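You operate a simulated robot arm through the tools that you are given. There is no shell and no other tool. Be economical: measure what you need, move in short steps, check, and stop when the job is done.

The job below is to be done with a simulated two-armed robot. You get a single attempt, and the scene is never put back.

## Task
Put one of the blue-band collars from the build bench top on the thick steel disc. Then fetch the blue footed rod and stand it on the silver steel dish. Then take the blue housing from the wash bench top and put it on the narrow shelf over the wash bench. Then put the orange square bar on the tote bench front away on the tooling bench top. Then take the cream holed plate and put it on the silver plate on the bolting bench top. Keep to this order. Set down upright: blue footed rod.

It is judged by the outcome, as a careful person would: the job done as asked, and still so three seconds after it is handed in. It fails if anything else is knocked over, pushed out of place, dropped, spilled or broken.

## Robot
Two 7-joint arms with two-finger parallel grippers on one trunk, on a base that drives. Base frame: it is fixed to the floor where the robot stands at the start and does not move with it; the origin is under the middle of the robot, x ahead of it, y to its left, z up; the surface under the hand at the start is at about z = 0.825. Units: m, degrees, N and s.
The left shoulder is at the start at [0.05, 0.177, 1.104], the right one opposite. With the tool pointing down near the work surface each hand reaches from about 0.22 to 0.7 m from the robot's upright axis, wherever it stands, measured 20 degrees to its own side. Places, roughly: blue footed rod (5x4x8 cm) [3.6, -0.7, 0.9]; blue housing (7x7x4 cm) [3.2, -0.7, 0.9]; blue-band collar (6x6x2 cm) [0.7, -0.3, 0.8]; cream holed plate (6x6x2 cm) [5.6, 2.1, 0.8]; narrow shelf over the wash bench (96x13 cm) [3.22, -0.24, 1.22]; orange square bar (8x3x3 cm) [2, -3.8, 0.9]; silver plate [3.75, 2.75, 0.75]; steel dish (12x13x4 cm) [2.1, -3.7, 0.9]; thick steel disc (8x8x2 cm) [0.7, -0.6, 0.8]; tooling bench top [6, -4.6, 0.9]. Payload 3.43 kg a hand.
The tool frame of a hand sits at the grasp point between the pads (the TCP): z along the fingers, y along the line on which they close. The tips reach 0.034 m beyond it. Largest opening 0.128 m; finger width 0.024, thickness 0.012; the body of the gripper, 0.048 by 0.13 m, starts 0.096 m behind the TCP.
Orientation is that of the tool frame in the base frame, as a unit quaternion [w, x, y, z]. With the fingers straight down and closing along the base's y, the tool's x points along the base's -x, its y along +y and its z along -z.

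## Interface
- The arms move only by the tool drive_tool. It takes "left_commands", "right_commands" or both (then of equal length, played together; a hand with none holds still); each is a list of rows, each a list of 3 entries, a list of its own where there are three numbers: the closure, from 0 (fully open) to 1 (shut), then the shift along the tool's x, y, z in m, then the turn, a rotation vector about the tool's x, y, z in degrees. In form: [[grip, [dx, dy, dz], [rx, ry, rz]], ...]. A call has 1 to 12 rows; each row is the pose to reach, as a shift and turn from the pose commanded when the call began, along the tool's axes at that moment. Rows are played at 5 a second. More than 0.05 m and 8.6 degrees between two rows, or a gripper value outside its range, and nothing of the call is played. Where a pose cannot be reached the arm comes as near as it can. A force on the tool above 40 N (or 10 N above the force at the start of the call, whichever is more), or a blocked arm, ends the call early, and 0.2 s more pass. The fingers move at their own pace (about 0.108 m/s each) and stop on an object; they squeeze with about 27 N. The grip force told is the motor's: it shows also when the fingers shut on nothing. Time passes only in rows, and 0.2 s behind the last, so rows that repeat a pose let the fingers close. The reply holds the time, the measured pose of the TCP, the force on the tool along the base axes, the opening and the grip force, in the units named above and with some noise, with the torque about the TCP (base axes, N m) and any sound that the robot's microphone picked up, and new pictures: "show" is both (left out), scene, wrist or none (wrist: the cameras of the hands that moved).
- Cameras (640 x 400 px; columns grow to the right, rows downward): "scene" is now at [0.1561, -0.0213, 1.2719]; the picture's right is [-0.23, -0.97, 0.00], its down [-0.50, 0.12, -0.86] and it looks along [0.83, -0.19, -0.51] (base axes); focal length 264 px, centre (320, 200). "left" rides on the left gripper at [0.076, 0.011, -0.16] in its tool frame; the picture's right is [-0.15, 0.99, 0.00], its down [-0.88, -0.13, -0.46] and it looks along [-0.45, -0.07, 0.89] (tool axes); focal length 234 px, centre (320, 200). "right" rides on the right gripper at [0.076, -0.011, -0.16] in its tool frame; the picture's right is [0.15, 0.99, 0.00], its down [-0.88, 0.13, -0.46] and it looks along [-0.45, 0.07, 0.89] (tool axes); focal length 234 px, centre (320, 200). There is no depth. A picture from a camera that has moved, and an enlarged one, comes with that camera's place and axes in the base frame and with its lens.
- move_column(by): slides the trunk up (or, below 0, down) by that many m; the arms and the scene camera ride with it, the base frame stays. It gives what a move gives, with no picture.
- steer(legs): drives the robot by 1 to 6 legs, each [ahead, turn to the left] in m and degrees, along the robot's own axes; the way and the turn of a leg run together, so that a leg with both is an arc; at most 1.5 m and 180 degrees a leg. The arms and the cameras ride along, it lands a little off, and it stops where it bumps. It gives what a move gives, and a new picture of the scene camera.
- turn_head(pan, tilt): turns the head with the scene camera to pan (to the left, within 80 degrees either way) and tilt (down, from -29 to 69), counted from straight ahead of the robot. It gives what a move gives, and a new picture of the scene camera.
- close_up(camera, box): a new picture of the part [left, top, right, bottom] of that camera's present view, enlarged. No time passes.
- finish_job(): hands the job in; it is judged then, once.

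Go step by step. Nothing tells you exact positions but the pictures and the camera data: compare them with the known pose of the tool, close in by small moves and look again before you grip or let go. The budget is 165 turns and 260 pictures, counting those below and the enlarged ones. Unless the task says otherwise, let go and move clear before handing in.

The tools are called after "Call:" as a command line: name --argument value ..., lists and objects as JSON in quotes. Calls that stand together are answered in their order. drive_tool: Moves the arms, as the interface text tells. Its arguments: {"type":"object","properties":{"left_commands":{"type":"array","items":{"type":"array"}},"right_commands":{"type":"array","items":{"type":"array"}},"show":{"type":"string","enum":["both","scene","wrist","none"]}},"required":[]} The other tools are called the same way: move_column (by) slides the trunk up or down; steer (legs) drives the base; turn_head (pan, tilt) turns the head that bears the scene camera; close_up (camera, box) takes an enlarged picture of a part of a camera's view; finish_job () hands the job in.

At the start:

```text
clock: 0.0
left_position: [0.4974, 0.1053, 1.0223]
left_tool_rot: [0.0, 0.0, 1.0, -0.001]
left_force: [-0.6, -0.2, 0.2]
left_wrist_torque: [-0.01, 0.05, 0.0]
left_opening: 0.1281
left_gripper_force: 0.1
right_position: [0.4229, -0.2824, 1.116]
right_tool_rot: [0.001, 0.0, 1.0, 0.0]
right_force: [-0.3, 0.1, 0.3]
right_wrist_torque: [-0.02, 0.01, -0.02]
right_opening: 0.1282
right_gripper_force: 0.0
trunk travel left (down, up): [-0.275, 0.126]
robot x, y, heading: [-0.0008, -0.0011, 0.2]
head pan, tilt: [-13.1, 31.0]
```

scene: 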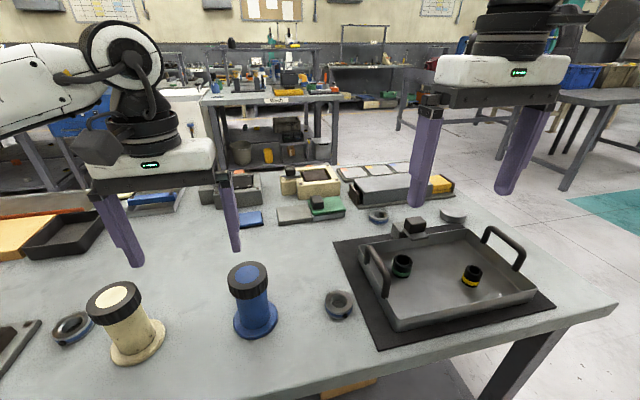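
right: 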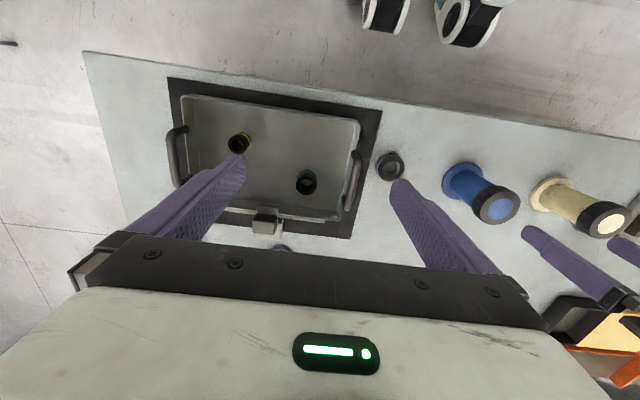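
left: 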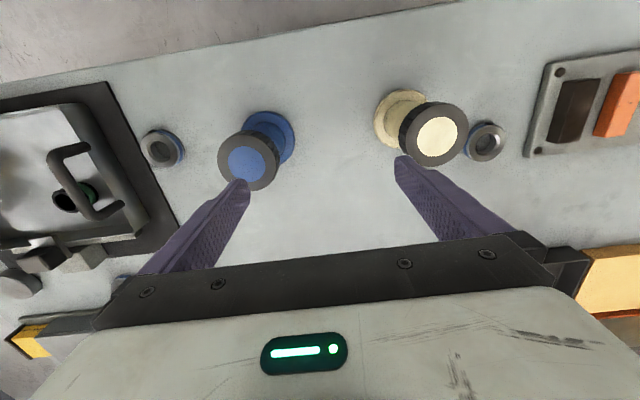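

The scene shows several collars on the bench and a steel disc beyond the tray. I'll enlarge both areas first.

Call:
close_up --camera "scene" --box '[300, 150, 500, 275]'

Call:
close_up --camera "scene" --box '[20, 250, 380, 400]'

```text
3.20 times, centred on (400, 212) of scene
camera zoom: at [0.1561, -0.0213, 1.2719], right [-0.23, -0.97, 0.0], down [-0.5, 0.12, -0.86], along [0.83, -0.19, -0.51], focal length 844 px, centre (64, 160)
```

zoom: 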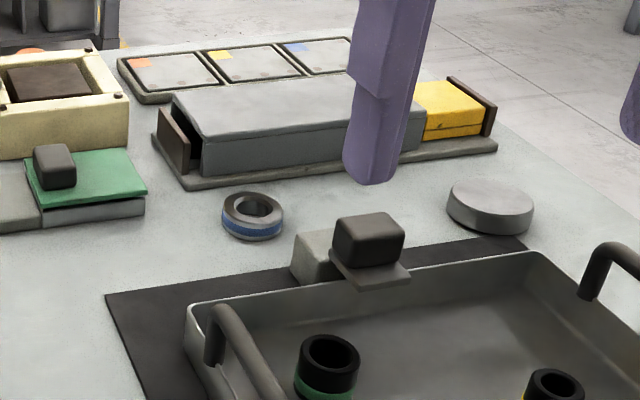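

```text
1.78 times, centred on (200, 325) of scene
camera zoom: at [0.1561, -0.0213, 1.2719], right [-0.23, -0.97, 0.0], down [-0.5, 0.12, -0.86], along [0.83, -0.19, -0.51], focal length 469 px, centre (533, -22)
```

zoom: 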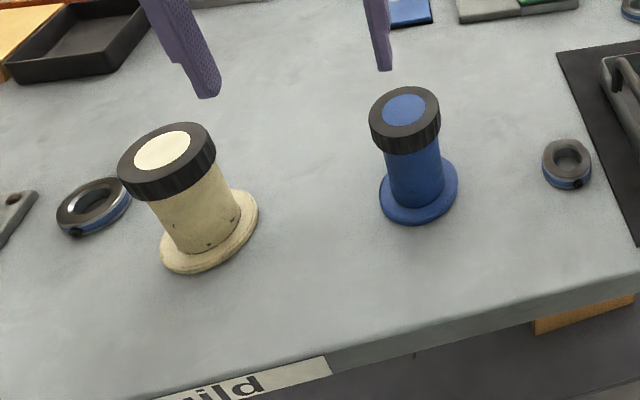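

The near collar (about x=0.47, y=-0.13) stands free, so the right hand can take it. I'll move above it with the gripper partly closed and look again.

Call:
drive_tool --right_commands '[[0.1, [-0.01, 0.03, 0.026], [0, 0, 0]], [0.2, [-0.02, 0.06, 0.052], [0, 0, 0]], [0.25, [-0.03, 0.09, 0.078], [0, 0, 0]], [0.3, [-0.04, 0.12, 0.104], [0, 0, 0]], [0.3, [-0.05, 0.15, 0.13], [0, 0, 0]], [0.3, [-0.05, 0.15, 0.13], [0, 0, 0]]]'

```text
clock: 1.4
left_position: [0.4979, 0.1054, 1.022]
left_tool_rot: [0.0, -0.001, 1.0, 0.0]
left_force: [0.9, -0.4, -0.9]
left_wrist_torque: [0.0, -0.02, -0.04]
left_opening: 0.1278
left_gripper_force: 0.1
right_position: [0.465, -0.144, 0.9854]
right_tool_rot: [0.001, 0.0, 1.0, 0.001]
right_force: [0.5, -0.7, 0.2]
right_wrist_torque: [0.02, 0.02, 0.0]
right_opening: 0.0898
right_gripper_force: 0.3
right hand out of reach, approached as far as the arm can: row 5, 6
trunk travel left (down, up): [-0.275, 0.126]
robot x, y, heading: [0.0007, 0.0012, 0.0]
head pan, tilt: [-13.1, 31.0]
camera scene: at [0.1564, -0.0213, 1.2718], right [-0.23, -0.97, 0.0], down [-0.5, 0.12, -0.86], along [0.83, -0.19, -0.51], focal length 264 px, centre (320, 200)
camera right: at [0.3875, -0.1562, 1.1438], right [-0.14, 0.99, 0.0], down [0.88, 0.13, 0.46], along [0.45, 0.07, -0.89], focal length 234 px, centre (320, 200)
```

scene: 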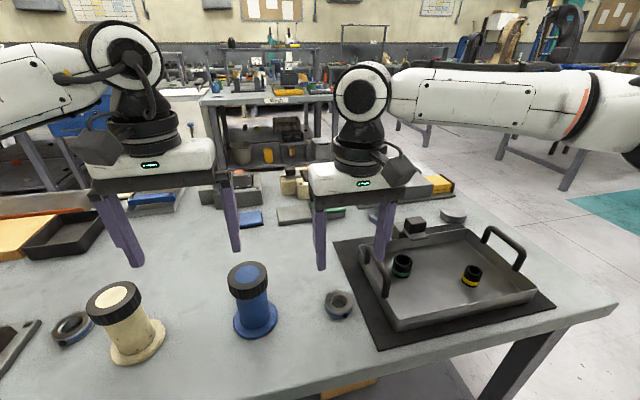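
right: 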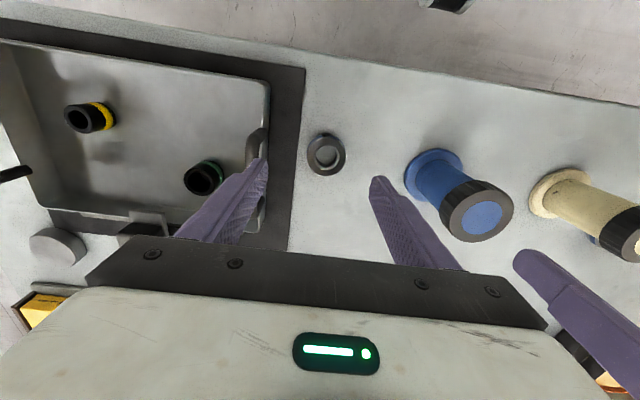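

The collar is at (0.472, -0.132) but at the inner edge of the right arm's reach. I'll lift a little and turn the robot left so it sits better for that hand.

Call:
drive_tool --right_commands '[[0.3, [0, -0.03, -0.04], [0, 0, 0]], [0.3, [0, -0.06, -0.07], [0, 0, 0]]]' --show "none"

Call:
steer --legs '[[0, 14]]'

```text
clock: 2.0
left_position: [0.497, 0.1056, 1.0231]
left_tool_rot: [0.0, 0.0, 1.0, 0.001]
left_force: [1.1, 0.2, -0.2]
left_wrist_torque: [0.02, -0.01, -0.01]
left_opening: 0.1277
left_gripper_force: 0.0
right_position: [0.4642, -0.2056, 1.0565]
right_tool_rot: [-0.001, 0.0, 1.0, 0.0]
right_force: [0.7, 0.0, 0.2]
right_wrist_torque: [0.01, -0.03, 0.0]
right_opening: 0.0897
right_gripper_force: 0.1
trunk travel left (down, up): [-0.275, 0.126]
robot x, y, heading: [-0.0007, 0.0045, -0.1]
head pan, tilt: [-13.1, 31.0]
```

```text
clock: 3.2
left_position: [0.4568, 0.2223, 1.022]
left_tool_rot: [0.0, -0.122, 0.993, 0.0]
left_force: [-0.5, 0.7, 0.8]
left_wrist_torque: [-0.02, 0.01, 0.0]
left_opening: 0.1279
left_gripper_force: 0.0
right_position: [0.5001, -0.0868, 1.0563]
right_tool_rot: [0.001, -0.122, 0.993, 0.0]
right_force: [-0.3, 1.4, -0.7]
right_wrist_torque: [-0.04, 0.02, 0.0]
right_opening: 0.0896
right_gripper_force: 0.0
trunk travel left (down, up): [-0.275, 0.126]
robot x, y, heading: [0.0025, -0.0012, 13.8]
head pan, tilt: [-13.1, 31.0]
camera scene: at [0.1563, 0.0179, 1.2719], right [0.01, -1.0, 0.0], down [-0.51, -0.01, -0.86], along [0.86, 0.01, -0.51], focal length 264 px, centre (320, 200)
```

scene: 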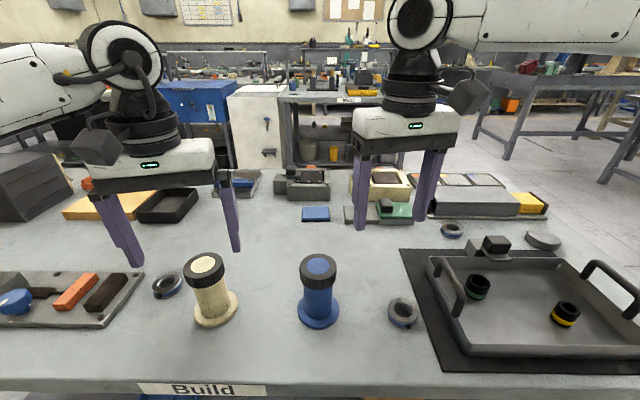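

Now the collar lies well inside the right arm's reach. I'm moving above it and descending partway.

Call:
drive_tool --right_commands '[[0.3, [0.019, -0.018, 0.02], [0, 0, 0]], [0.3, [0.038, -0.037, 0.05], [0, 0, 0]], [0.3, [0.038, -0.037, 0.09], [0, 0, 0]], [0.3, [0.038, -0.037, 0.12], [0, 0, 0]], [0.3, [0.038, -0.037, 0.12], [0, 0, 0]]]'

```text
clock: 4.5
left_position: [0.4577, 0.2226, 1.0215]
left_tool_rot: [0.0, -0.122, 0.993, 0.0]
left_force: [0.7, -0.3, 1.3]
left_wrist_torque: [0.01, -0.01, -0.01]
left_opening: 0.128
left_gripper_force: 0.1
right_position: [0.4715, -0.1311, 0.9364]
right_tool_rot: [0.0, -0.121, 0.993, 0.001]
right_force: [0.0, 0.4, 0.2]
right_wrist_torque: [0.02, 0.0, 0.02]
right_opening: 0.0896
right_gripper_force: 0.0
trunk travel left (down, up): [-0.275, 0.126]
robot x, y, heading: [-0.0015, 0.0006, 13.7]
head pan, tilt: [-13.1, 31.0]
camera scene: at [0.1563, 0.0174, 1.2719], right [0.01, -1.0, 0.0], down [-0.51, -0.01, -0.86], along [0.86, 0.01, -0.51], focal length 264 px, centre (320, 200)
camera right: at [0.3996, -0.1616, 1.0938], right [-0.38, 0.92, 0.0], down [0.82, 0.34, 0.46], along [0.42, 0.17, -0.89], focal length 234 px, centre (320, 200)
```

scene: 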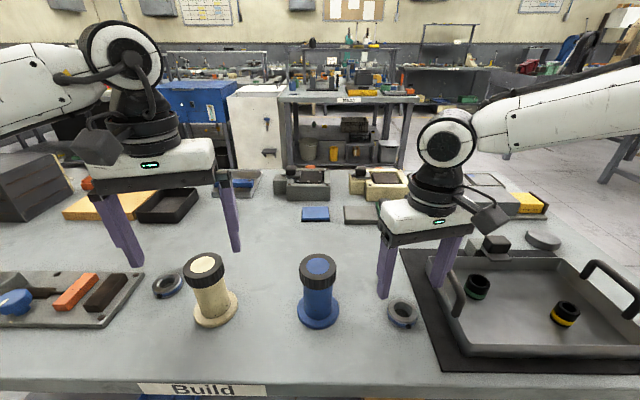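
right: 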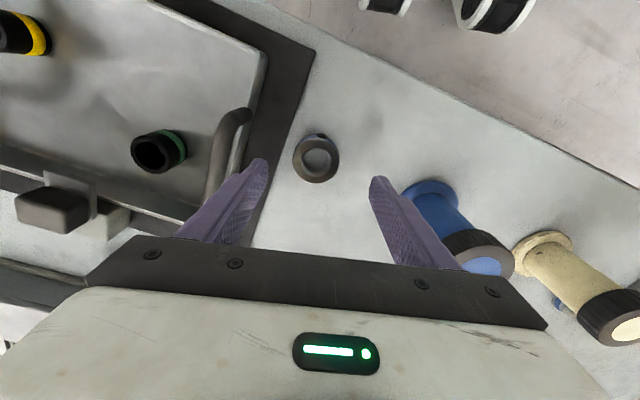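

The collar is slightly to the right of the fingers' centre. I'll narrow the fingers a little, shift, and descend.

Call:
drive_tool --right_commands '[[0.36, [0.001, -0.005, 0.03], [0, 0, 0]], [0.36, [0.001, -0.005, 0.055], [0, 0, 0]], [0.36, [0.001, -0.005, 0.073], [0, 0, 0]], [0.36, [0.001, -0.005, 0.073], [0, 0, 0]]]'

```text
clock: 5.5
left_position: [0.4578, 0.2225, 1.0221]
left_tool_rot: [0.0, -0.122, 0.993, 0.001]
left_force: [-0.6, 0.1, 0.3]
left_wrist_torque: [0.02, -0.01, 0.01]
left_opening: 0.128
left_gripper_force: 0.0
right_position: [0.4721, -0.1357, 0.8626]
right_tool_rot: [0.001, -0.121, 0.993, -0.001]
right_force: [-0.2, 0.9, 0.3]
right_wrist_torque: [0.01, -0.02, 0.02]
right_opening: 0.0816
right_gripper_force: 0.0
trunk travel left (down, up): [-0.275, 0.126]
robot x, y, heading: [0.0002, 0.0016, 14.0]
head pan, tilt: [-13.1, 31.0]
camera scene: at [0.1563, 0.0174, 1.2719], right [0.01, -1.0, 0.0], down [-0.51, -0.01, -0.86], along [0.86, 0.01, -0.51], focal length 264 px, centre (320, 200)
camera right: at [0.3998, -0.1665, 1.021], right [-0.38, 0.92, 0.0], down [0.82, 0.34, 0.46], along [0.42, 0.17, -0.89], focal length 234 px, centre (320, 200)
```

scene: 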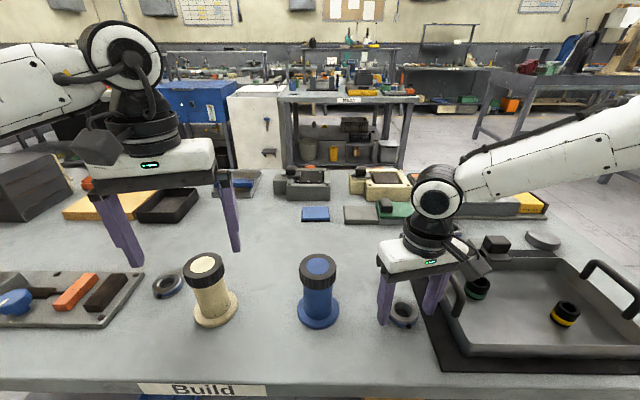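
right: 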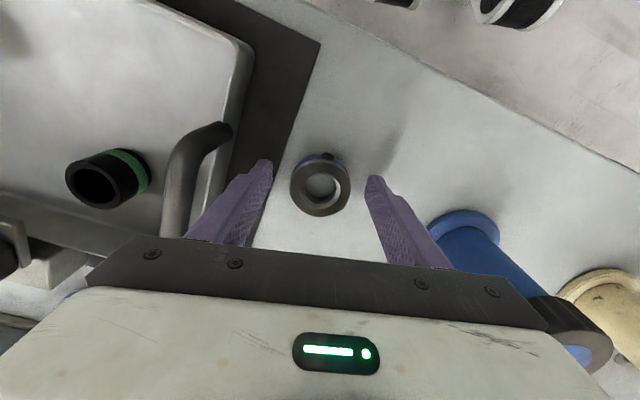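

The collar is centred between the tips. Closing now and lifting.

Call:
drive_tool --right_commands '[[0.8, [0, 0, 0], [0, 0, 0]], [1, [0, 0, 0], [0, 0, 0]], [1, [0, 0, 0], [0, 0, 0]], [1, [0, 0, -0.04], [0, 0, 0]], [1, [0, 0, -0.09], [0, 0, 0]], [1, [0, 0, -0.14], [0, 0, 0]], [1, [0, 0, -0.16], [0, 0, 0]]]'

```text
clock: 7.0
left_position: [0.4575, 0.2213, 1.0226]
left_tool_rot: [0.0, -0.122, 0.992, 0.0]
left_force: [0.0, 0.0, 0.2]
left_wrist_torque: [0.01, -0.02, -0.03]
left_opening: 0.1281
left_gripper_force: 0.2
right_position: [0.4728, -0.1357, 1.024]
right_tool_rot: [0.0, -0.122, 0.993, 0.0]
right_force: [-0.2, 0.1, -2.2]
right_wrist_torque: [0.0, 0.0, 0.02]
right_opening: 0.0531
right_gripper_force: 26.5
trunk travel left (down, up): [-0.275, 0.126]
robot x, y, heading: [-0.001, 0.0021, 13.9]
head pan, tilt: [-13.1, 31.0]
camera scene: at [0.1565, 0.0173, 1.2718], right [0.01, -1.0, 0.0], down [-0.51, -0.01, -0.86], along [0.86, 0.01, -0.51], focal length 264 px, centre (320, 200)
camera right: at [0.4001, -0.1661, 1.1824], right [-0.38, 0.92, 0.0], down [0.82, 0.34, 0.46], along [0.42, 0.17, -0.89], focal length 234 px, centre (320, 200)
```

scene: 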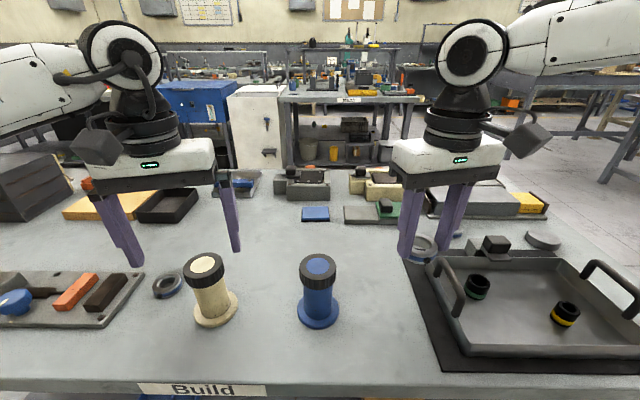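
right: 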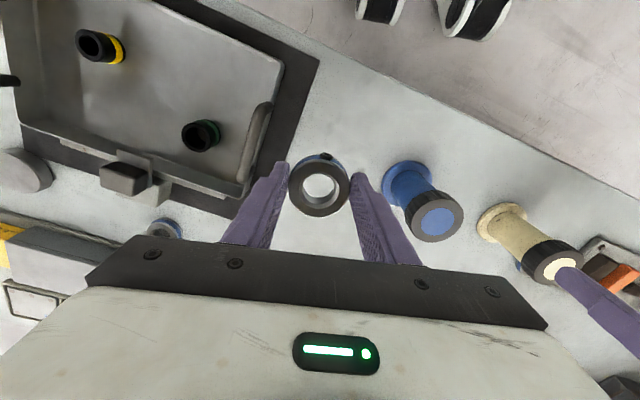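

The collar is held (opening 0.053). The disc at about (0.69, -0.55) is out of reach, so I'll drive about 0.45 m to the right along the bench and face it again.

Call:
steer --legs '[[0, -104], [0.45, 0], [0, 100], [0.05, 0]]'

```text
clock: 18.8
left_position: [0.5242, -0.2552, 1.0221]
left_tool_rot: [-0.001, -0.082, 0.997, 0.0]
left_force: [0.6, 0.0, 0.3]
left_wrist_torque: [0.03, -0.01, -0.02]
left_opening: 0.1278
left_gripper_force: 0.1
right_position: [0.5112, -0.6119, 1.0232]
right_tool_rot: [0.0, -0.081, 0.997, 0.0]
right_force: [0.2, -0.4, -2.3]
right_wrist_torque: [-0.02, 0.02, -0.02]
right_opening: 0.0533
right_gripper_force: 27.0
trunk travel left (down, up): [-0.275, 0.126]
robot x, y, heading: [0.0482, -0.4413, 9.2]
head pan, tilt: [-13.1, 31.0]
camera scene: at [0.208, -0.4341, 1.2717], right [-0.07, -1.0, 0.0], down [-0.51, 0.03, -0.86], along [0.85, -0.06, -0.52], focal length 264 px, centre (320, 200)
```

scene: 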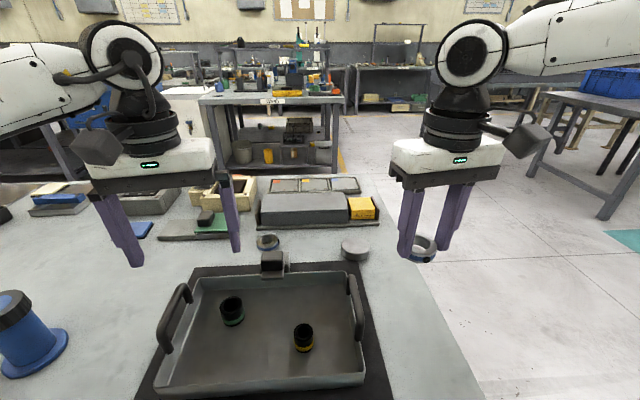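

The disc is at about (0.687, -0.554), well in reach now. I'm moving the collar above it.

Call:
drive_tool --right_commands '[[1, [-0.045, 0.007, 0.0], [0, 0, 0]], [1, [-0.09, 0.014, 0.0], [0, 0, 0]], [1, [-0.135, 0.021, 0.02], [0, 0, 0]], [1, [-0.165, 0.026, 0.05], [0, 0, 0]], [1, [-0.183, 0.029, 0.08], [0, 0, 0]], [1, [-0.183, 0.029, 0.08], [0, 0, 0]]]'

```text
clock: 20.2
left_position: [0.5232, -0.2537, 1.0223]
left_tool_rot: [0.0, -0.082, 0.997, -0.001]
left_force: [-0.4, -0.6, 0.7]
left_wrist_torque: [-0.04, -0.02, 0.02]
left_opening: 0.1282
left_gripper_force: 0.0
right_position: [0.6426, -0.5901, 0.9531]
right_tool_rot: [0.001, -0.081, 0.997, 0.001]
right_force: [-0.1, 0.2, -2.2]
right_wrist_torque: [0.0, 0.0, -0.02]
right_opening: 0.053
right_gripper_force: 26.7
right hand out of reach, approached as far as the arm can: row 3, 4, 5, 6
trunk travel left (down, up): [-0.275, 0.126]
robot x, y, heading: [0.0478, -0.4434, 9.4]
head pan, tilt: [-13.1, 31.0]
camera scene: at [0.2074, -0.4342, 1.2718], right [-0.07, -1.0, 0.0], down [-0.51, 0.03, -0.86], along [0.86, -0.06, -0.51], focal length 264 px, centre (320, 200)
camera right: at [0.5676, -0.6142, 1.1099], right [-0.3, 0.95, 0.0], down [0.85, 0.27, 0.46], along [0.44, 0.14, -0.89], focal length 234 px, centre (320, 200)
```

scene: 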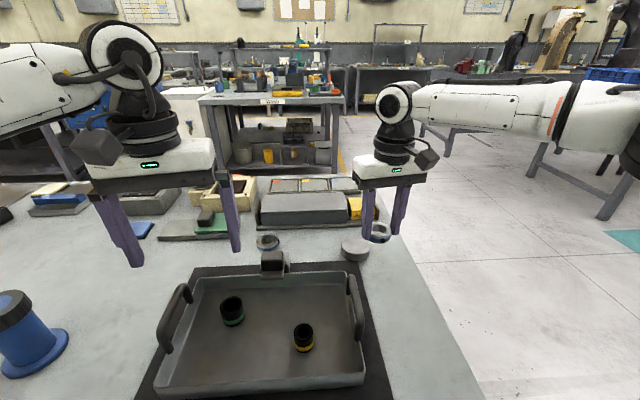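
right: 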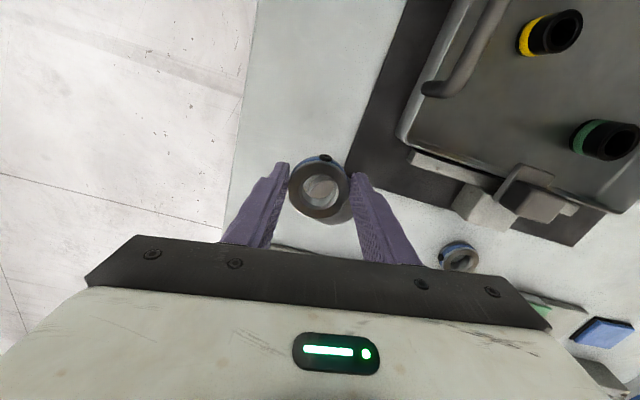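

The arm stops short by about 5 cm at this heading. I'll raise the hand a little and turn the robot left, which brings the right shoulder nearer the disc.

Call:
drive_tool --right_commands '[[1, [0.02, 0, -0.04], [0, 0, 0]], [1, [0.04, 0, -0.08], [0, 0, 0]]]' --show "none"

Call:
steer --legs '[[0.02, 18]]'

```text
clock: 20.8
left_position: [0.5232, -0.2535, 1.0217]
left_tool_rot: [0.001, -0.082, 0.997, 0.0]
left_force: [-0.5, -0.6, 0.2]
left_wrist_torque: [-0.03, -0.02, 0.02]
left_opening: 0.1277
left_gripper_force: 0.0
right_position: [0.6018, -0.596, 1.0327]
right_tool_rot: [0.0, -0.081, 0.997, -0.001]
right_force: [-0.8, -0.2, -2.1]
right_wrist_torque: [-0.01, 0.0, -0.01]
right_opening: 0.053
right_gripper_force: 27.0
trunk travel left (down, up): [-0.275, 0.126]
robot x, y, heading: [0.0463, -0.4403, 9.5]
head pan, tilt: [-13.1, 31.0]
```

```text
clock: 22.2
left_position: [0.4621, -0.1106, 1.0221]
left_tool_rot: [0.0, -0.236, 0.972, 0.0]
left_force: [0.2, 0.9, 0.6]
left_wrist_torque: [-0.01, -0.01, -0.01]
left_opening: 0.128
left_gripper_force: 0.2
right_position: [0.6419, -0.4111, 1.0326]
right_tool_rot: [0.0, -0.236, 0.972, 0.0]
right_force: [0.0, 0.2, -2.6]
right_wrist_torque: [-0.03, 0.04, -0.04]
right_opening: 0.0531
right_gripper_force: 26.3
trunk travel left (down, up): [-0.275, 0.126]
robot x, y, heading: [0.0701, -0.4318, 27.2]
head pan, tilt: [-13.1, 31.0]
camera scene: at [0.2163, -0.3788, 1.2718], right [0.24, -0.97, 0.0], down [-0.5, -0.13, -0.86], along [0.83, 0.21, -0.51], focal length 264 px, centre (320, 200)
```

scene: 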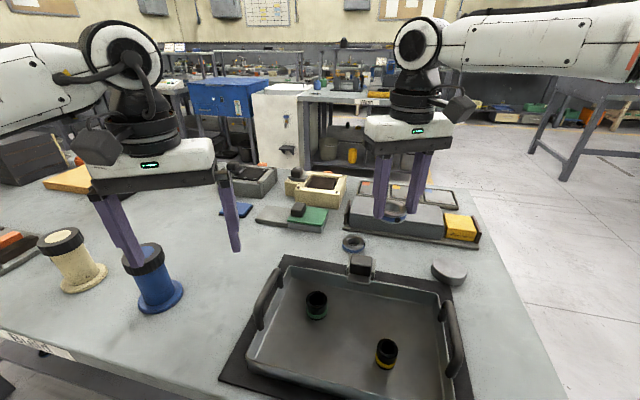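

Disc confirmed near (0.686, -0.553). Moving above it now.

Call:
drive_tool --right_commands '[[1, [0.007, -0.037, 0.0], [0, 0, 0]], [1, [0.014, -0.075, 0.01], [0, 0, 0]], [1, [0.02, -0.112, 0.03], [0, 0, 0]], [1, [0.026, -0.146, 0.06], [0, 0, 0]], [1, [0.026, -0.146, 0.09], [0, 0, 0]], [1, [0.026, -0.146, 0.09], [0, 0, 0]]]'

```text
clock: 23.6
left_position: [0.4602, -0.1114, 1.0224]
left_tool_rot: [0.0, -0.237, 0.972, 0.0]
left_force: [0.2, 0.4, -0.3]
left_wrist_torque: [-0.02, 0.02, 0.03]
left_opening: 0.128
left_gripper_force: 0.1
right_position: [0.6861, -0.5532, 0.9404]
right_tool_rot: [-0.001, -0.236, 0.972, -0.001]
right_force: [-0.1, -0.1, -1.9]
right_wrist_torque: [-0.01, 0.0, 0.0]
right_opening: 0.0531
right_gripper_force: 27.1
trunk travel left (down, up): [-0.275, 0.126]
robot x, y, heading: [0.0674, -0.4333, 27.1]
head pan, tilt: [-13.1, 31.0]
camera scene: at [0.2164, -0.3794, 1.2719], right [0.24, -0.97, 0.0], down [-0.5, -0.13, -0.86], along [0.83, 0.21, -0.51], focal length 264 px, centre (320, 200)
camera right: at [0.6229, -0.599, 1.0983], right [-0.58, 0.81, 0.0], down [0.72, 0.52, 0.46], along [0.37, 0.27, -0.89], focal length 234 px, centre (320, 200)
```

scene: 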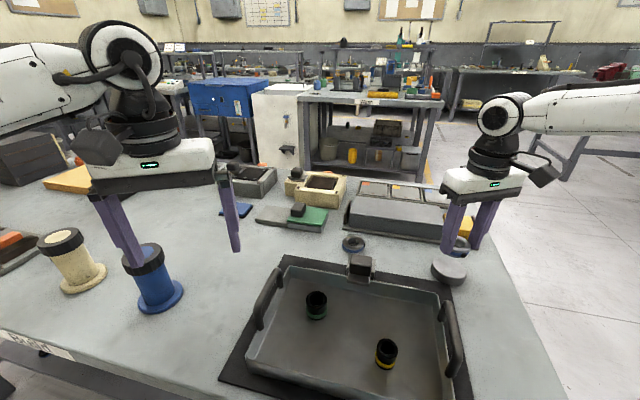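
right: 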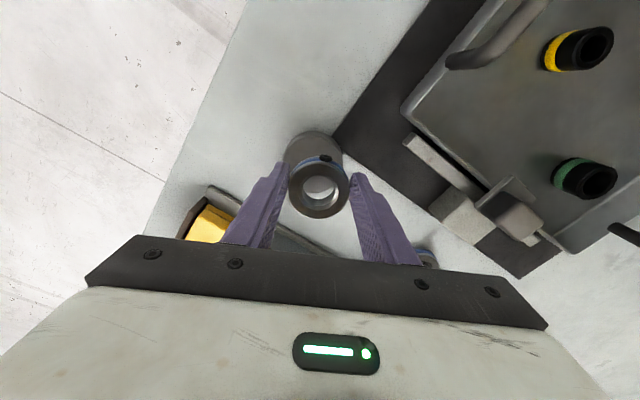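

Call:
close_up --camera "right" --box '[240, 100, 400, 240]'

Call:
close_up --camera "scene" --box '[400, 200, 540, 300]'

```text
2.86 times, centred on (320, 170) of right
camera zoom: at [0.6229, -0.599, 1.0983], right [-0.58, 0.81, 0.0], down [0.72, 0.52, 0.46], along [0.37, 0.27, -0.89], focal length 669 px, centre (320, 286)
```

zoom: 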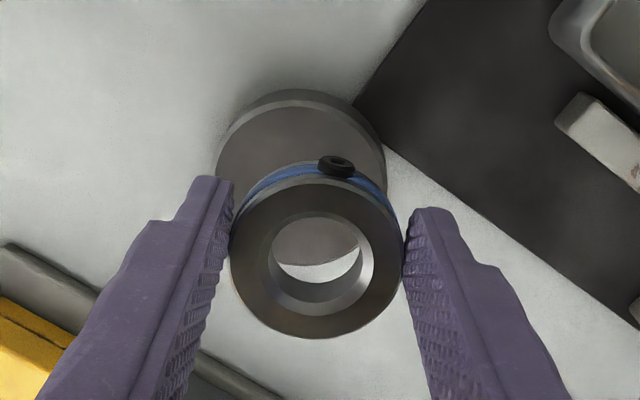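

```text
4.00 times, centred on (470, 250) of scene
camera zoom: at [0.2164, -0.3794, 1.2719], right [0.24, -0.97, 0.0], down [-0.5, -0.13, -0.86], along [0.83, 0.21, -0.51], focal length 1055 px, centre (-280, 0)
```

zoom: 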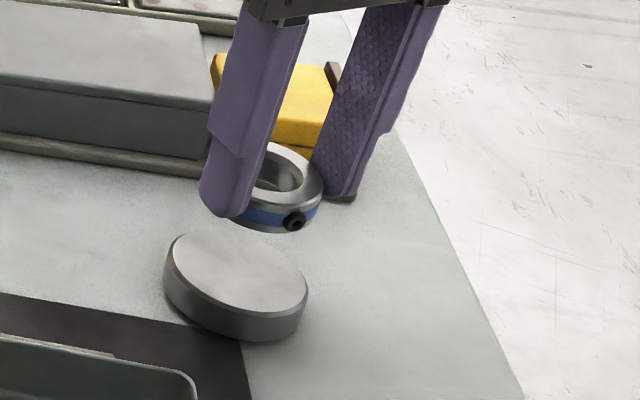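

The disc centre is about 5 mm ahead of the collar. I'll correct and lower to just above contact height.

Call:
drive_tool --right_commands '[[1, [-0.005, -0.004, 0.02], [0, 0, 0]], [1, [-0.005, -0.004, 0.04], [0, 0, 0]], [1, [-0.005, -0.004, 0.05], [0, 0, 0]], [1, [-0.005, -0.004, 0.054], [0, 0, 0]], [1, [-0.005, -0.004, 0.056], [0, 0, 0]]]'

Call:
close_up --camera "scene" --box '[400, 200, 540, 300]'

```text
clock: 24.8
left_position: [0.4603, -0.1119, 1.0228]
left_tool_rot: [0.0, -0.236, 0.972, 0.0]
left_force: [0.1, -0.3, -0.5]
left_wrist_torque: [0.02, 0.01, 0.0]
left_opening: 0.1281
left_gripper_force: 0.1
right_position: [0.6927, -0.5539, 0.888]
right_tool_rot: [0.001, -0.237, 0.972, 0.0]
right_force: [0.5, -1.7, 6.0]
right_wrist_torque: [-0.01, 0.17, 0.04]
right_opening: 0.0528
right_gripper_force: 26.8
trunk travel left (down, up): [-0.275, 0.126]
robot x, y, heading: [0.0662, -0.4339, 27.1]
head pan, tilt: [-13.1, 31.0]
camera scene: at [0.2157, -0.3794, 1.2722], right [0.24, -0.97, 0.0], down [-0.5, -0.13, -0.86], along [0.83, 0.21, -0.51], focal length 264 px, centre (320, 200)
camera right: at [0.6288, -0.6007, 1.0452], right [-0.58, 0.81, 0.0], down [0.72, 0.52, 0.46], along [0.37, 0.27, -0.89], focal length 234 px, centre (320, 200)
```

scene: 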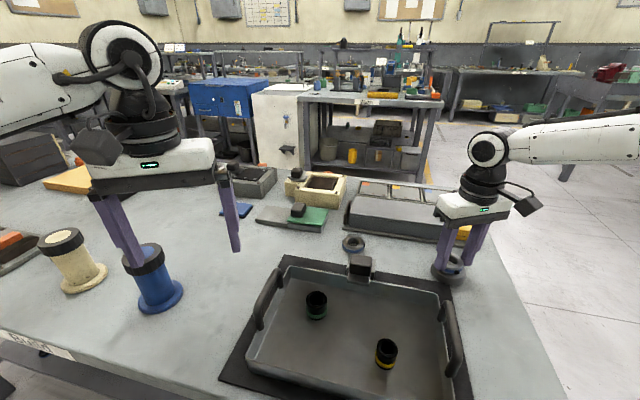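
right: 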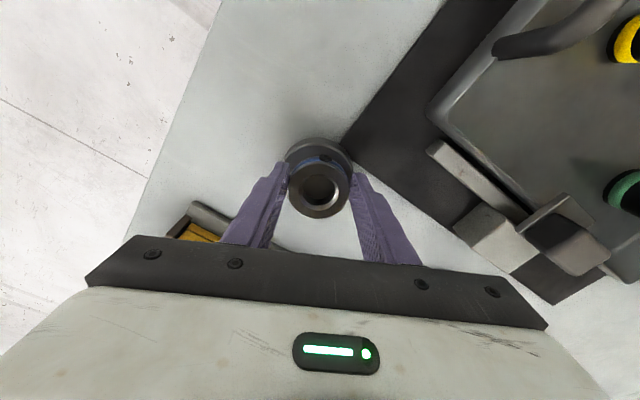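

```text
4.00 times, centred on (470, 250) of scene
camera zoom: at [0.2157, -0.3794, 1.2722], right [0.24, -0.97, 0.0], down [-0.5, -0.13, -0.86], along [0.83, 0.21, -0.51], focal length 1055 px, centre (-280, 0)
```

zoom: 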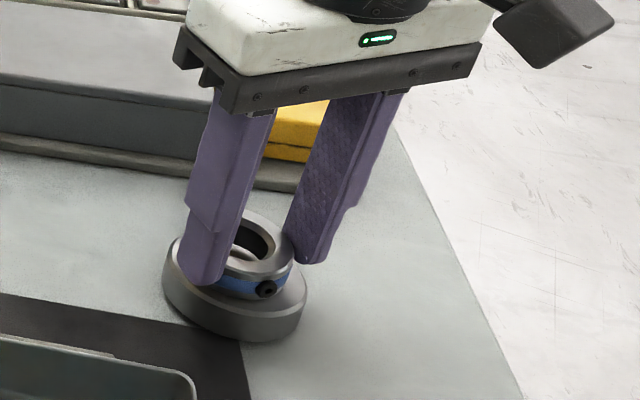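

Contact with the disc was felt; the collar sits a few millimetres off centre. I'll lift slightly, recentre, lower and release.

Call:
drive_tool --right_commands '[[1, [0, 0, -0.006], [0, 0, 0]], [1, [0.003, 0.004, -0.006], [0, 0, 0]], [1, [0.003, 0.004, -0.001], [0, 0, 0]], [0.8, [0.003, 0.004, -0.001], [0, 0, 0]], [0.4, [0.003, 0.004, -0.001], [0, 0, 0]], [0.4, [0.003, 0.004, -0.001], [0, 0, 0]], [0.4, [0.003, 0.004, -0.04], [0, 0, 0]], [0.4, [0.003, 0.004, -0.08], [0, 0, 0]], [0.4, [0.003, 0.004, -0.12], [0, 0, 0]]]'

Call:
close_up --camera "scene" --box '[400, 200, 540, 300]'

```text
clock: 26.8
left_position: [0.4614, -0.1106, 1.0215]
left_tool_rot: [0.0, -0.236, 0.972, 0.0]
left_force: [-1.0, 0.6, 0.2]
left_wrist_torque: [0.0, 0.02, 0.0]
left_opening: 0.1279
left_gripper_force: 0.1
right_position: [0.6873, -0.5529, 1.006]
right_tool_rot: [0.0, -0.236, 0.972, 0.0]
right_force: [-0.5, 0.9, -1.0]
right_wrist_torque: [0.02, 0.0, 0.04]
right_opening: 0.0769
right_gripper_force: 0.1
trunk travel left (down, up): [-0.275, 0.126]
robot x, y, heading: [0.0676, -0.4329, 27.4]
head pan, tilt: [-13.1, 31.0]
camera scene: at [0.2159, -0.3792, 1.2719], right [0.24, -0.97, 0.0], down [-0.5, -0.13, -0.86], along [0.83, 0.21, -0.51], focal length 264 px, centre (320, 200)
camera right: at [0.6237, -0.5975, 1.1643], right [-0.58, 0.81, 0.0], down [0.72, 0.52, 0.46], along [0.37, 0.27, -0.89], focal length 234 px, centre (320, 200)
```

scene: 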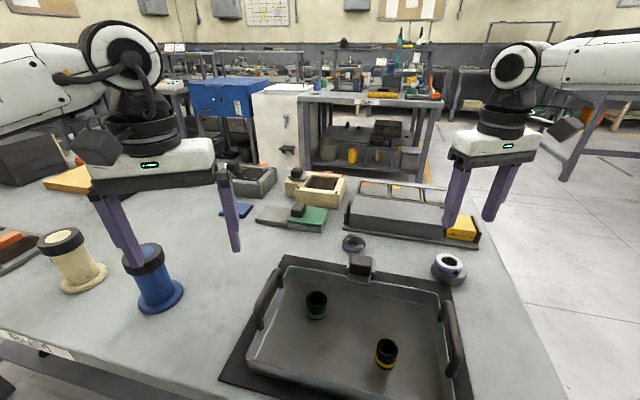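
right: 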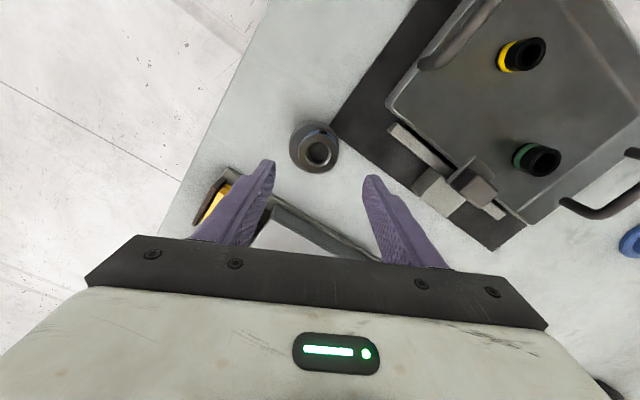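

```text
4.00 times, centred on (470, 250) of scene
camera zoom: at [0.2159, -0.3792, 1.2719], right [0.24, -0.97, 0.0], down [-0.5, -0.13, -0.86], along [0.83, 0.21, -0.51], focal length 1055 px, centre (-280, 0)
```

zoom: 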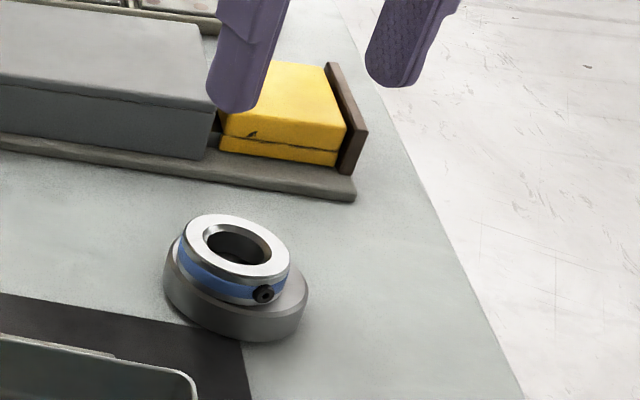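

The collar rests flat on the disc. Next is the blue footed rod; I'll tuck the hands in, back off, and drive around the right end of the bench with a look ahead.

Call:
drive_tool --right_commands '[[0.2, [0.04, 0.02, -0.02], [0, 0, 0]], [0.0, [0.08, 0.04, -0.04], [0, 0, 0]], [0.0, [0.12, 0.06, -0.07], [0, 0, 0]], [0.0, [0.15, 0.08, -0.1], [0, 0, 0]]]' --left_commands '[[0.2, [0.03, 0.01, -0.02], [0, 0, 0]], [0.0, [0.06, 0.02, -0.04], [0, 0, 0]], [0.0, [0.09, 0.03, -0.07], [0, 0, 0]], [0.0, [0.12, 0.04, -0.09], [0, 0, 0]]]' --show "none"

Call:
steer --legs '[[-0.2, 0], [0, -117], [0.85, 0], [0, 90]]'

Call:
turn_head --pan 20 --tilt 12

```text
refused: row 3 steps farther than a row can; nothing moved
```

```text
clock: 41.3
left_position: [0.3866, -1.2642, 1.0218]
left_tool_rot: [0.001, -0.003, 1.0, -0.001]
left_force: [0.2, -0.6, 1.3]
left_wrist_torque: [-0.03, 0.0, 0.02]
left_opening: 0.1281
left_gripper_force: 0.0
right_position: [0.3881, -1.76, 1.0049]
right_tool_rot: [0.0, -0.002, 1.0, 0.0]
right_force: [0.2, 0.1, -0.5]
right_wrist_torque: [0.01, 0.04, -0.03]
right_opening: 0.0769
right_gripper_force: 0.1
trunk travel left (down, up): [-0.275, 0.126]
robot x, y, heading: [-0.1096, -1.3737, 0.4]
head pan, tilt: [-13.1, 31.0]
camera scene: at [0.0467, -1.3931, 1.2719], right [-0.22, -0.97, 0.0], down [-0.5, 0.11, -0.86], along [0.84, -0.19, -0.51], focal length 264 px, centre (320, 200)
```

scene: 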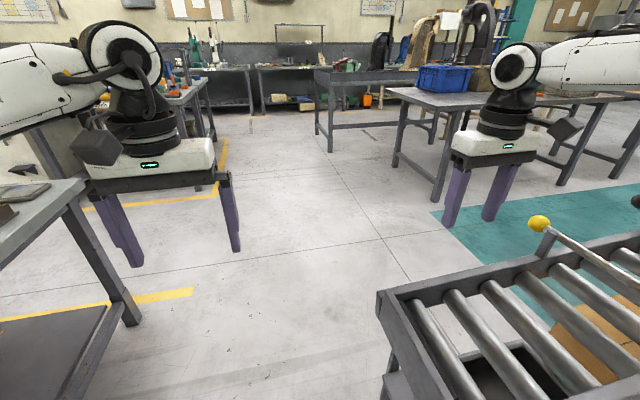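

```text
clock: 42.2
left_position: [0.3871, -1.264, 1.0221]
left_tool_rot: [0.001, -0.003, 1.0, 0.0]
left_force: [-0.1, -0.1, -0.9]
left_wrist_torque: [-0.01, 0.02, 0.01]
left_opening: 0.1279
left_gripper_force: 0.0
right_position: [0.3888, -1.7618, 1.0058]
right_tool_rot: [0.0, -0.002, 1.0, 0.0]
right_force: [-0.6, 0.4, -0.8]
right_wrist_torque: [0.01, 0.0, -0.02]
right_opening: 0.0768
right_gripper_force: 0.1
trunk travel left (down, up): [-0.275, 0.126]
robot x, y, heading: [-0.1051, -1.3729, 0.3]
head pan, tilt: [20.0, 12.0]
camera scene: at [0.0465, -1.3409, 1.3025], right [0.34, -0.94, 0.0], down [-0.2, -0.07, -0.98], along [0.92, 0.34, -0.21], focal length 264 px, centre (320, 200)
```

scene: 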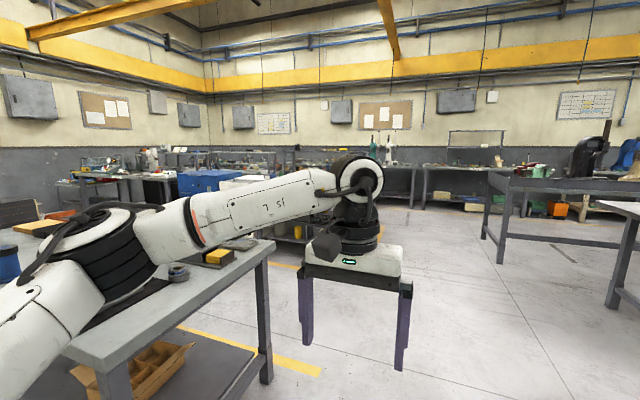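

There is a corridor between the build bench and a roller conveyor. I'll tuck both arms higher and closer, then move over to its middle.

Call:
drive_tool --right_commands '[[0.2, [0.02, 0.02, -0.03], [0, 0, 0]], [0.1, [0.04, 0.04, -0.06], [0, 0, 0]], [0.0, [0.06, 0.06, -0.09], [0, 0, 0]], [0.0, [0.08, 0.08, -0.12], [0, 0, 0]], [0, [0.1, 0.1, -0.15], [0, 0, 0]]]' --left_commands '[[0.0, [0.02, 0.01, -0.03], [0, 0, 0]], [0.0, [0.04, 0.02, -0.06], [0, 0, 0]], [0.0, [0.06, 0.03, -0.09], [0, 0, 0]], [0.0, [0.08, 0.04, -0.12], [0, 0, 0]], [0, [0.1, 0.05, -0.15], [0, 0, 0]]]' --show "none"

Call:
turn_head --pan 0 --tilt 35

```text
clock: 43.5
left_position: [0.2831, -1.2139, 1.1728]
left_tool_rot: [0.0, -0.003, 1.0, -0.001]
left_force: [0.2, 0.4, -0.5]
left_wrist_torque: [0.01, -0.04, 0.01]
left_opening: 0.1278
left_gripper_force: 0.0
right_position: [0.2865, -1.6602, 1.1552]
right_tool_rot: [0.001, -0.002, 1.0, 0.0]
right_force: [0.1, 0.6, 1.0]
right_wrist_torque: [-0.02, -0.04, 0.02]
right_opening: 0.1282
right_gripper_force: 0.2
trunk travel left (down, up): [-0.275, 0.126]
robot x, y, heading: [-0.1135, -1.3702, 0.3]
head pan, tilt: [20.0, 12.0]
```

```text
clock: 44.3
left_position: [0.2858, -1.2159, 1.1718]
left_tool_rot: [0.0, -0.003, 1.0, 0.001]
left_force: [-0.5, -0.2, 0.5]
left_wrist_torque: [0.02, 0.01, -0.01]
left_opening: 0.1279
left_gripper_force: 0.0
right_position: [0.2873, -1.6617, 1.1551]
right_tool_rot: [0.0, -0.001, 1.0, 0.0]
right_force: [0.4, 0.7, -0.2]
right_wrist_torque: [0.0, 0.01, 0.0]
right_opening: 0.1279
right_gripper_force: 0.0
trunk travel left (down, up): [-0.275, 0.126]
robot x, y, heading: [-0.106, -1.3722, 0.2]
head pan, tilt: [0.0, 35.0]
camera scene: at [0.047, -1.3727, 1.2657], right [0.0, -1.0, 0.0], down [-0.57, 0.0, -0.82], along [0.82, 0.0, -0.57], focal length 264 px, centre (320, 200)
```

scene: 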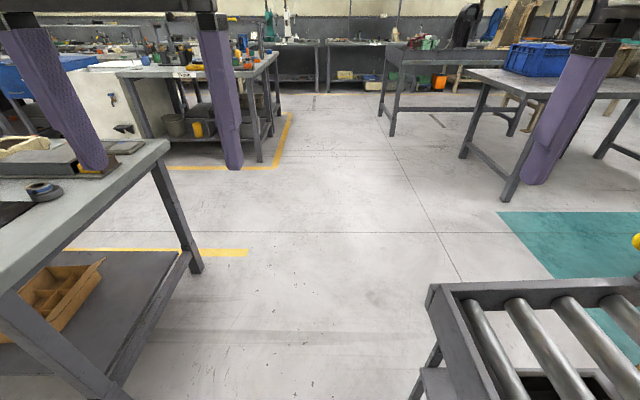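

The corridor is about 0.9 m wide. I'll steer through its middle and then look toward the wash bench.

Call:
steer --legs '[[0, 15], [0.75, 0], [0, -15], [0.6, 0]]'

Call:
turn_head --pan 22 --tilt 14

```text
clock: 53.2
left_position: [1.6161, -1.0208, 1.1722]
left_tool_rot: [0.0, 0.001, 1.0, 0.001]
left_force: [0.4, 1.5, 0.3]
left_wrist_torque: [-0.01, 0.02, 0.02]
left_opening: 0.1282
left_gripper_force: 0.0
right_position: [1.6138, -1.4645, 1.1549]
right_tool_rot: [0.0, 0.002, 1.0, 0.0]
right_force: [1.2, 0.4, 0.3]
right_wrist_torque: [0.0, -0.01, 0.0]
right_opening: 0.1281
right_gripper_force: 0.1
trunk travel left (down, up): [-0.275, 0.126]
robot x, y, heading: [1.2205, -1.1754, -0.3]
head pan, tilt: [0.0, 35.0]
camera scene: at [1.3754, -1.1746, 1.2655], right [0.0, -1.0, 0.0], down [-0.57, 0.0, -0.82], along [0.82, 0.0, -0.57], focal length 264 px, centre (320, 200)
```

scene: 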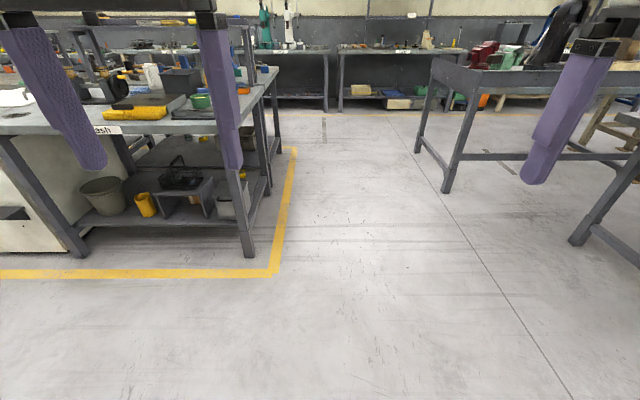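

```text
clock: 54.0
left_position: [1.6147, -1.0196, 1.172]
left_tool_rot: [0.001, 0.001, 1.0, 0.0]
left_force: [-0.2, -0.4, 0.0]
left_wrist_torque: [0.02, 0.0, 0.01]
left_opening: 0.128
left_gripper_force: 0.1
right_position: [1.6141, -1.4649, 1.1555]
right_tool_rot: [0.0, 0.002, 1.0, 0.0]
right_force: [-0.5, 0.5, 0.7]
right_wrist_torque: [0.0, 0.01, 0.01]
right_opening: 0.1281
right_gripper_force: 0.1
trunk travel left (down, up): [-0.275, 0.126]
robot x, y, heading: [1.2171, -1.1735, -0.2]
head pan, tilt: [22.0, 14.0]
camera scene: at [1.3738, -1.1397, 1.2992], right [0.37, -0.93, 0.0], down [-0.23, -0.09, -0.97], along [0.9, 0.36, -0.24], focal length 264 px, centre (320, 200)
```

scene: 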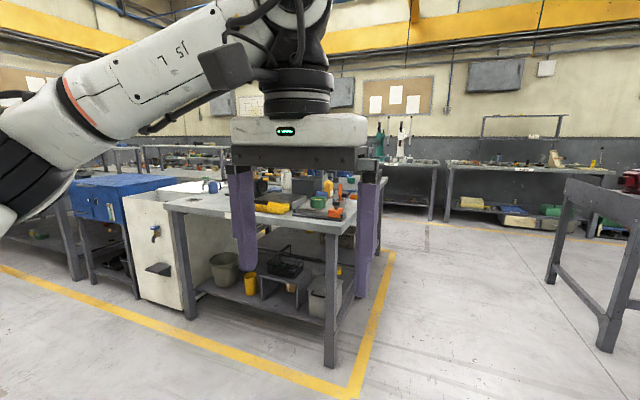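

The wash bench is ahead-left, with its long right side along x from about 2.5 to 3.7. I'll drive along that side and turn to face it.

Call:
steer --legs '[[0, -6], [1.2, 0], [1.0, 0], [0, 96]]'

Call:
turn_head --pan 0 --tilt 15

```text
clock: 69.5
left_position: [3.2552, -1.0444, 1.1727]
left_tool_rot: [0.0, -0.698, 0.716, 0.0]
left_force: [-0.6, -0.2, -0.1]
left_wrist_torque: [-0.02, 0.03, -0.02]
left_opening: 0.1279
left_gripper_force: 0.1
right_position: [3.7015, -1.0578, 1.1559]
right_tool_rot: [0.0, -0.697, 0.717, 0.0]
right_force: [0.5, -0.6, 0.0]
right_wrist_torque: [0.01, 0.0, -0.04]
right_opening: 0.1279
right_gripper_force: 0.1
trunk travel left (down, up): [-0.275, 0.126]
robot x, y, heading: [3.3966, -1.4475, 88.2]
head pan, tilt: [22.0, 14.0]
camera scene: at [3.3673, -1.2887, 1.2992], right [0.94, 0.35, 0.0], down [0.08, -0.23, -0.97], along [-0.34, 0.91, -0.24], focal length 264 px, centre (320, 200)
```

scene: 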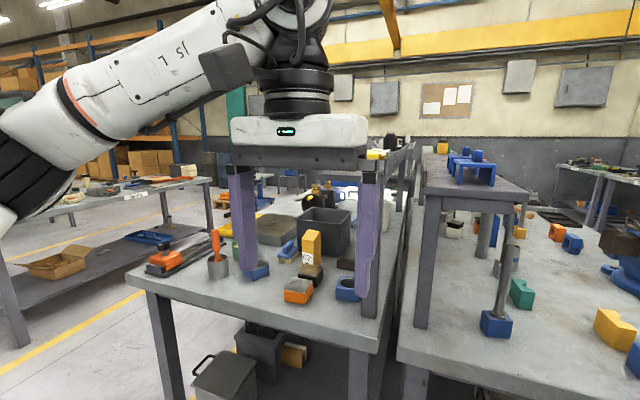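

```text
clock: 70.3
left_position: [3.2565, -1.0449, 1.1738]
left_tool_rot: [-0.001, -0.698, 0.716, -0.001]
left_force: [0.0, 0.1, 0.4]
left_wrist_torque: [0.02, 0.05, 0.0]
left_opening: 0.1278
left_gripper_force: 0.0
right_position: [3.7013, -1.0573, 1.1549]
right_tool_rot: [0.0, -0.697, 0.717, 0.0]
right_force: [-0.3, -0.1, -1.1]
right_wrist_torque: [0.02, -0.02, 0.01]
right_opening: 0.1281
right_gripper_force: 0.1
trunk travel left (down, up): [-0.275, 0.126]
robot x, y, heading: [3.4012, -1.445, 88.4]
head pan, tilt: [0.0, 15.0]
camera scene: at [3.4025, -1.2829, 1.2976], right [1.0, -0.03, 0.0], down [-0.01, -0.26, -0.97], along [0.03, 0.97, -0.26], focal length 264 px, centre (320, 200)
```

scene: 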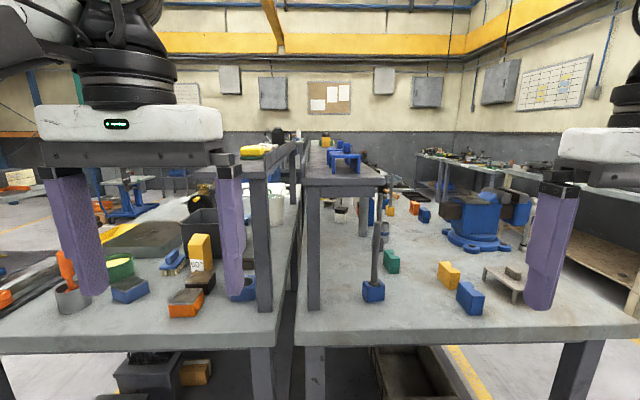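

Now I see two benches end-on: wash (left, narrow shelf along its right side) and another with a blue-based rod. I'll enlarge the details.

Call:
close_up --camera "scene" --box '[300, 160, 540, 320]'

Call:
close_up --camera "scene" --box '[90, 180, 330, 330]'

Call:
close_up --camera "scene" --box '[220, 120, 400, 220]'

```text
2.50 times, centred on (420, 240) of scene
camera zoom: at [3.4025, -1.2829, 1.2976], right [1.0, -0.03, 0.0], down [-0.01, -0.26, -0.97], along [0.03, 0.97, -0.26], focal length 659 px, centre (70, 100)
```

zoom: 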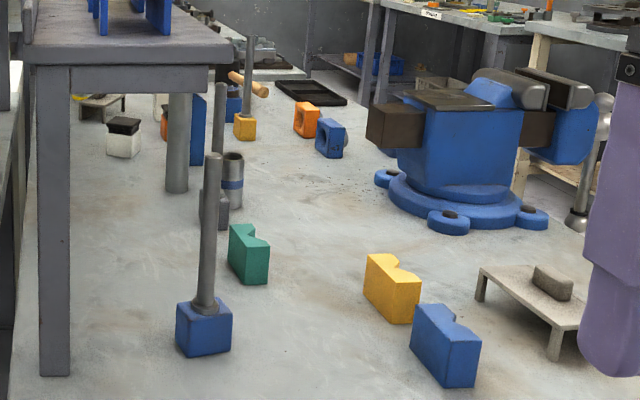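

```text
2.67 times, centred on (210, 255) of scene
camera zoom: at [3.4025, -1.2829, 1.2976], right [1.0, -0.03, 0.0], down [-0.01, -0.26, -0.97], along [0.03, 0.97, -0.26], focal length 703 px, centre (613, 53)
```

zoom: 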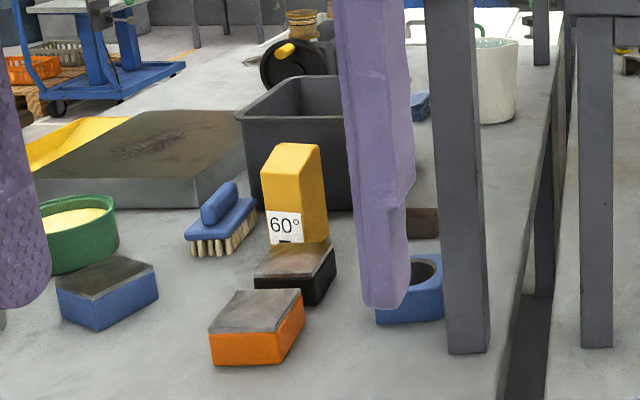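

```text
3.56 times, centred on (310, 170) of scene
camera zoom: at [3.4025, -1.2829, 1.2976], right [1.0, -0.03, 0.0], down [-0.01, -0.26, -0.97], along [0.03, 0.97, -0.26], focal length 938 px, centre (356, 307)
```

zoom: 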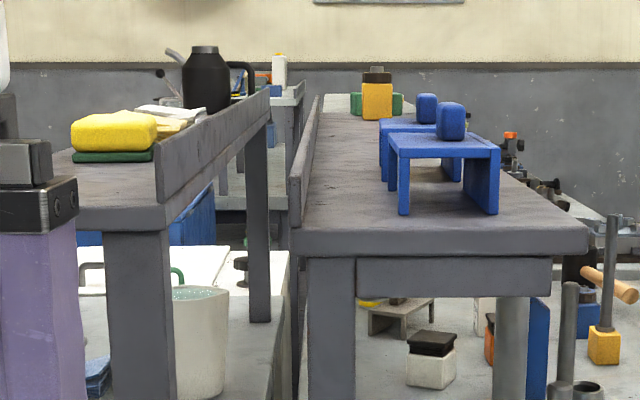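

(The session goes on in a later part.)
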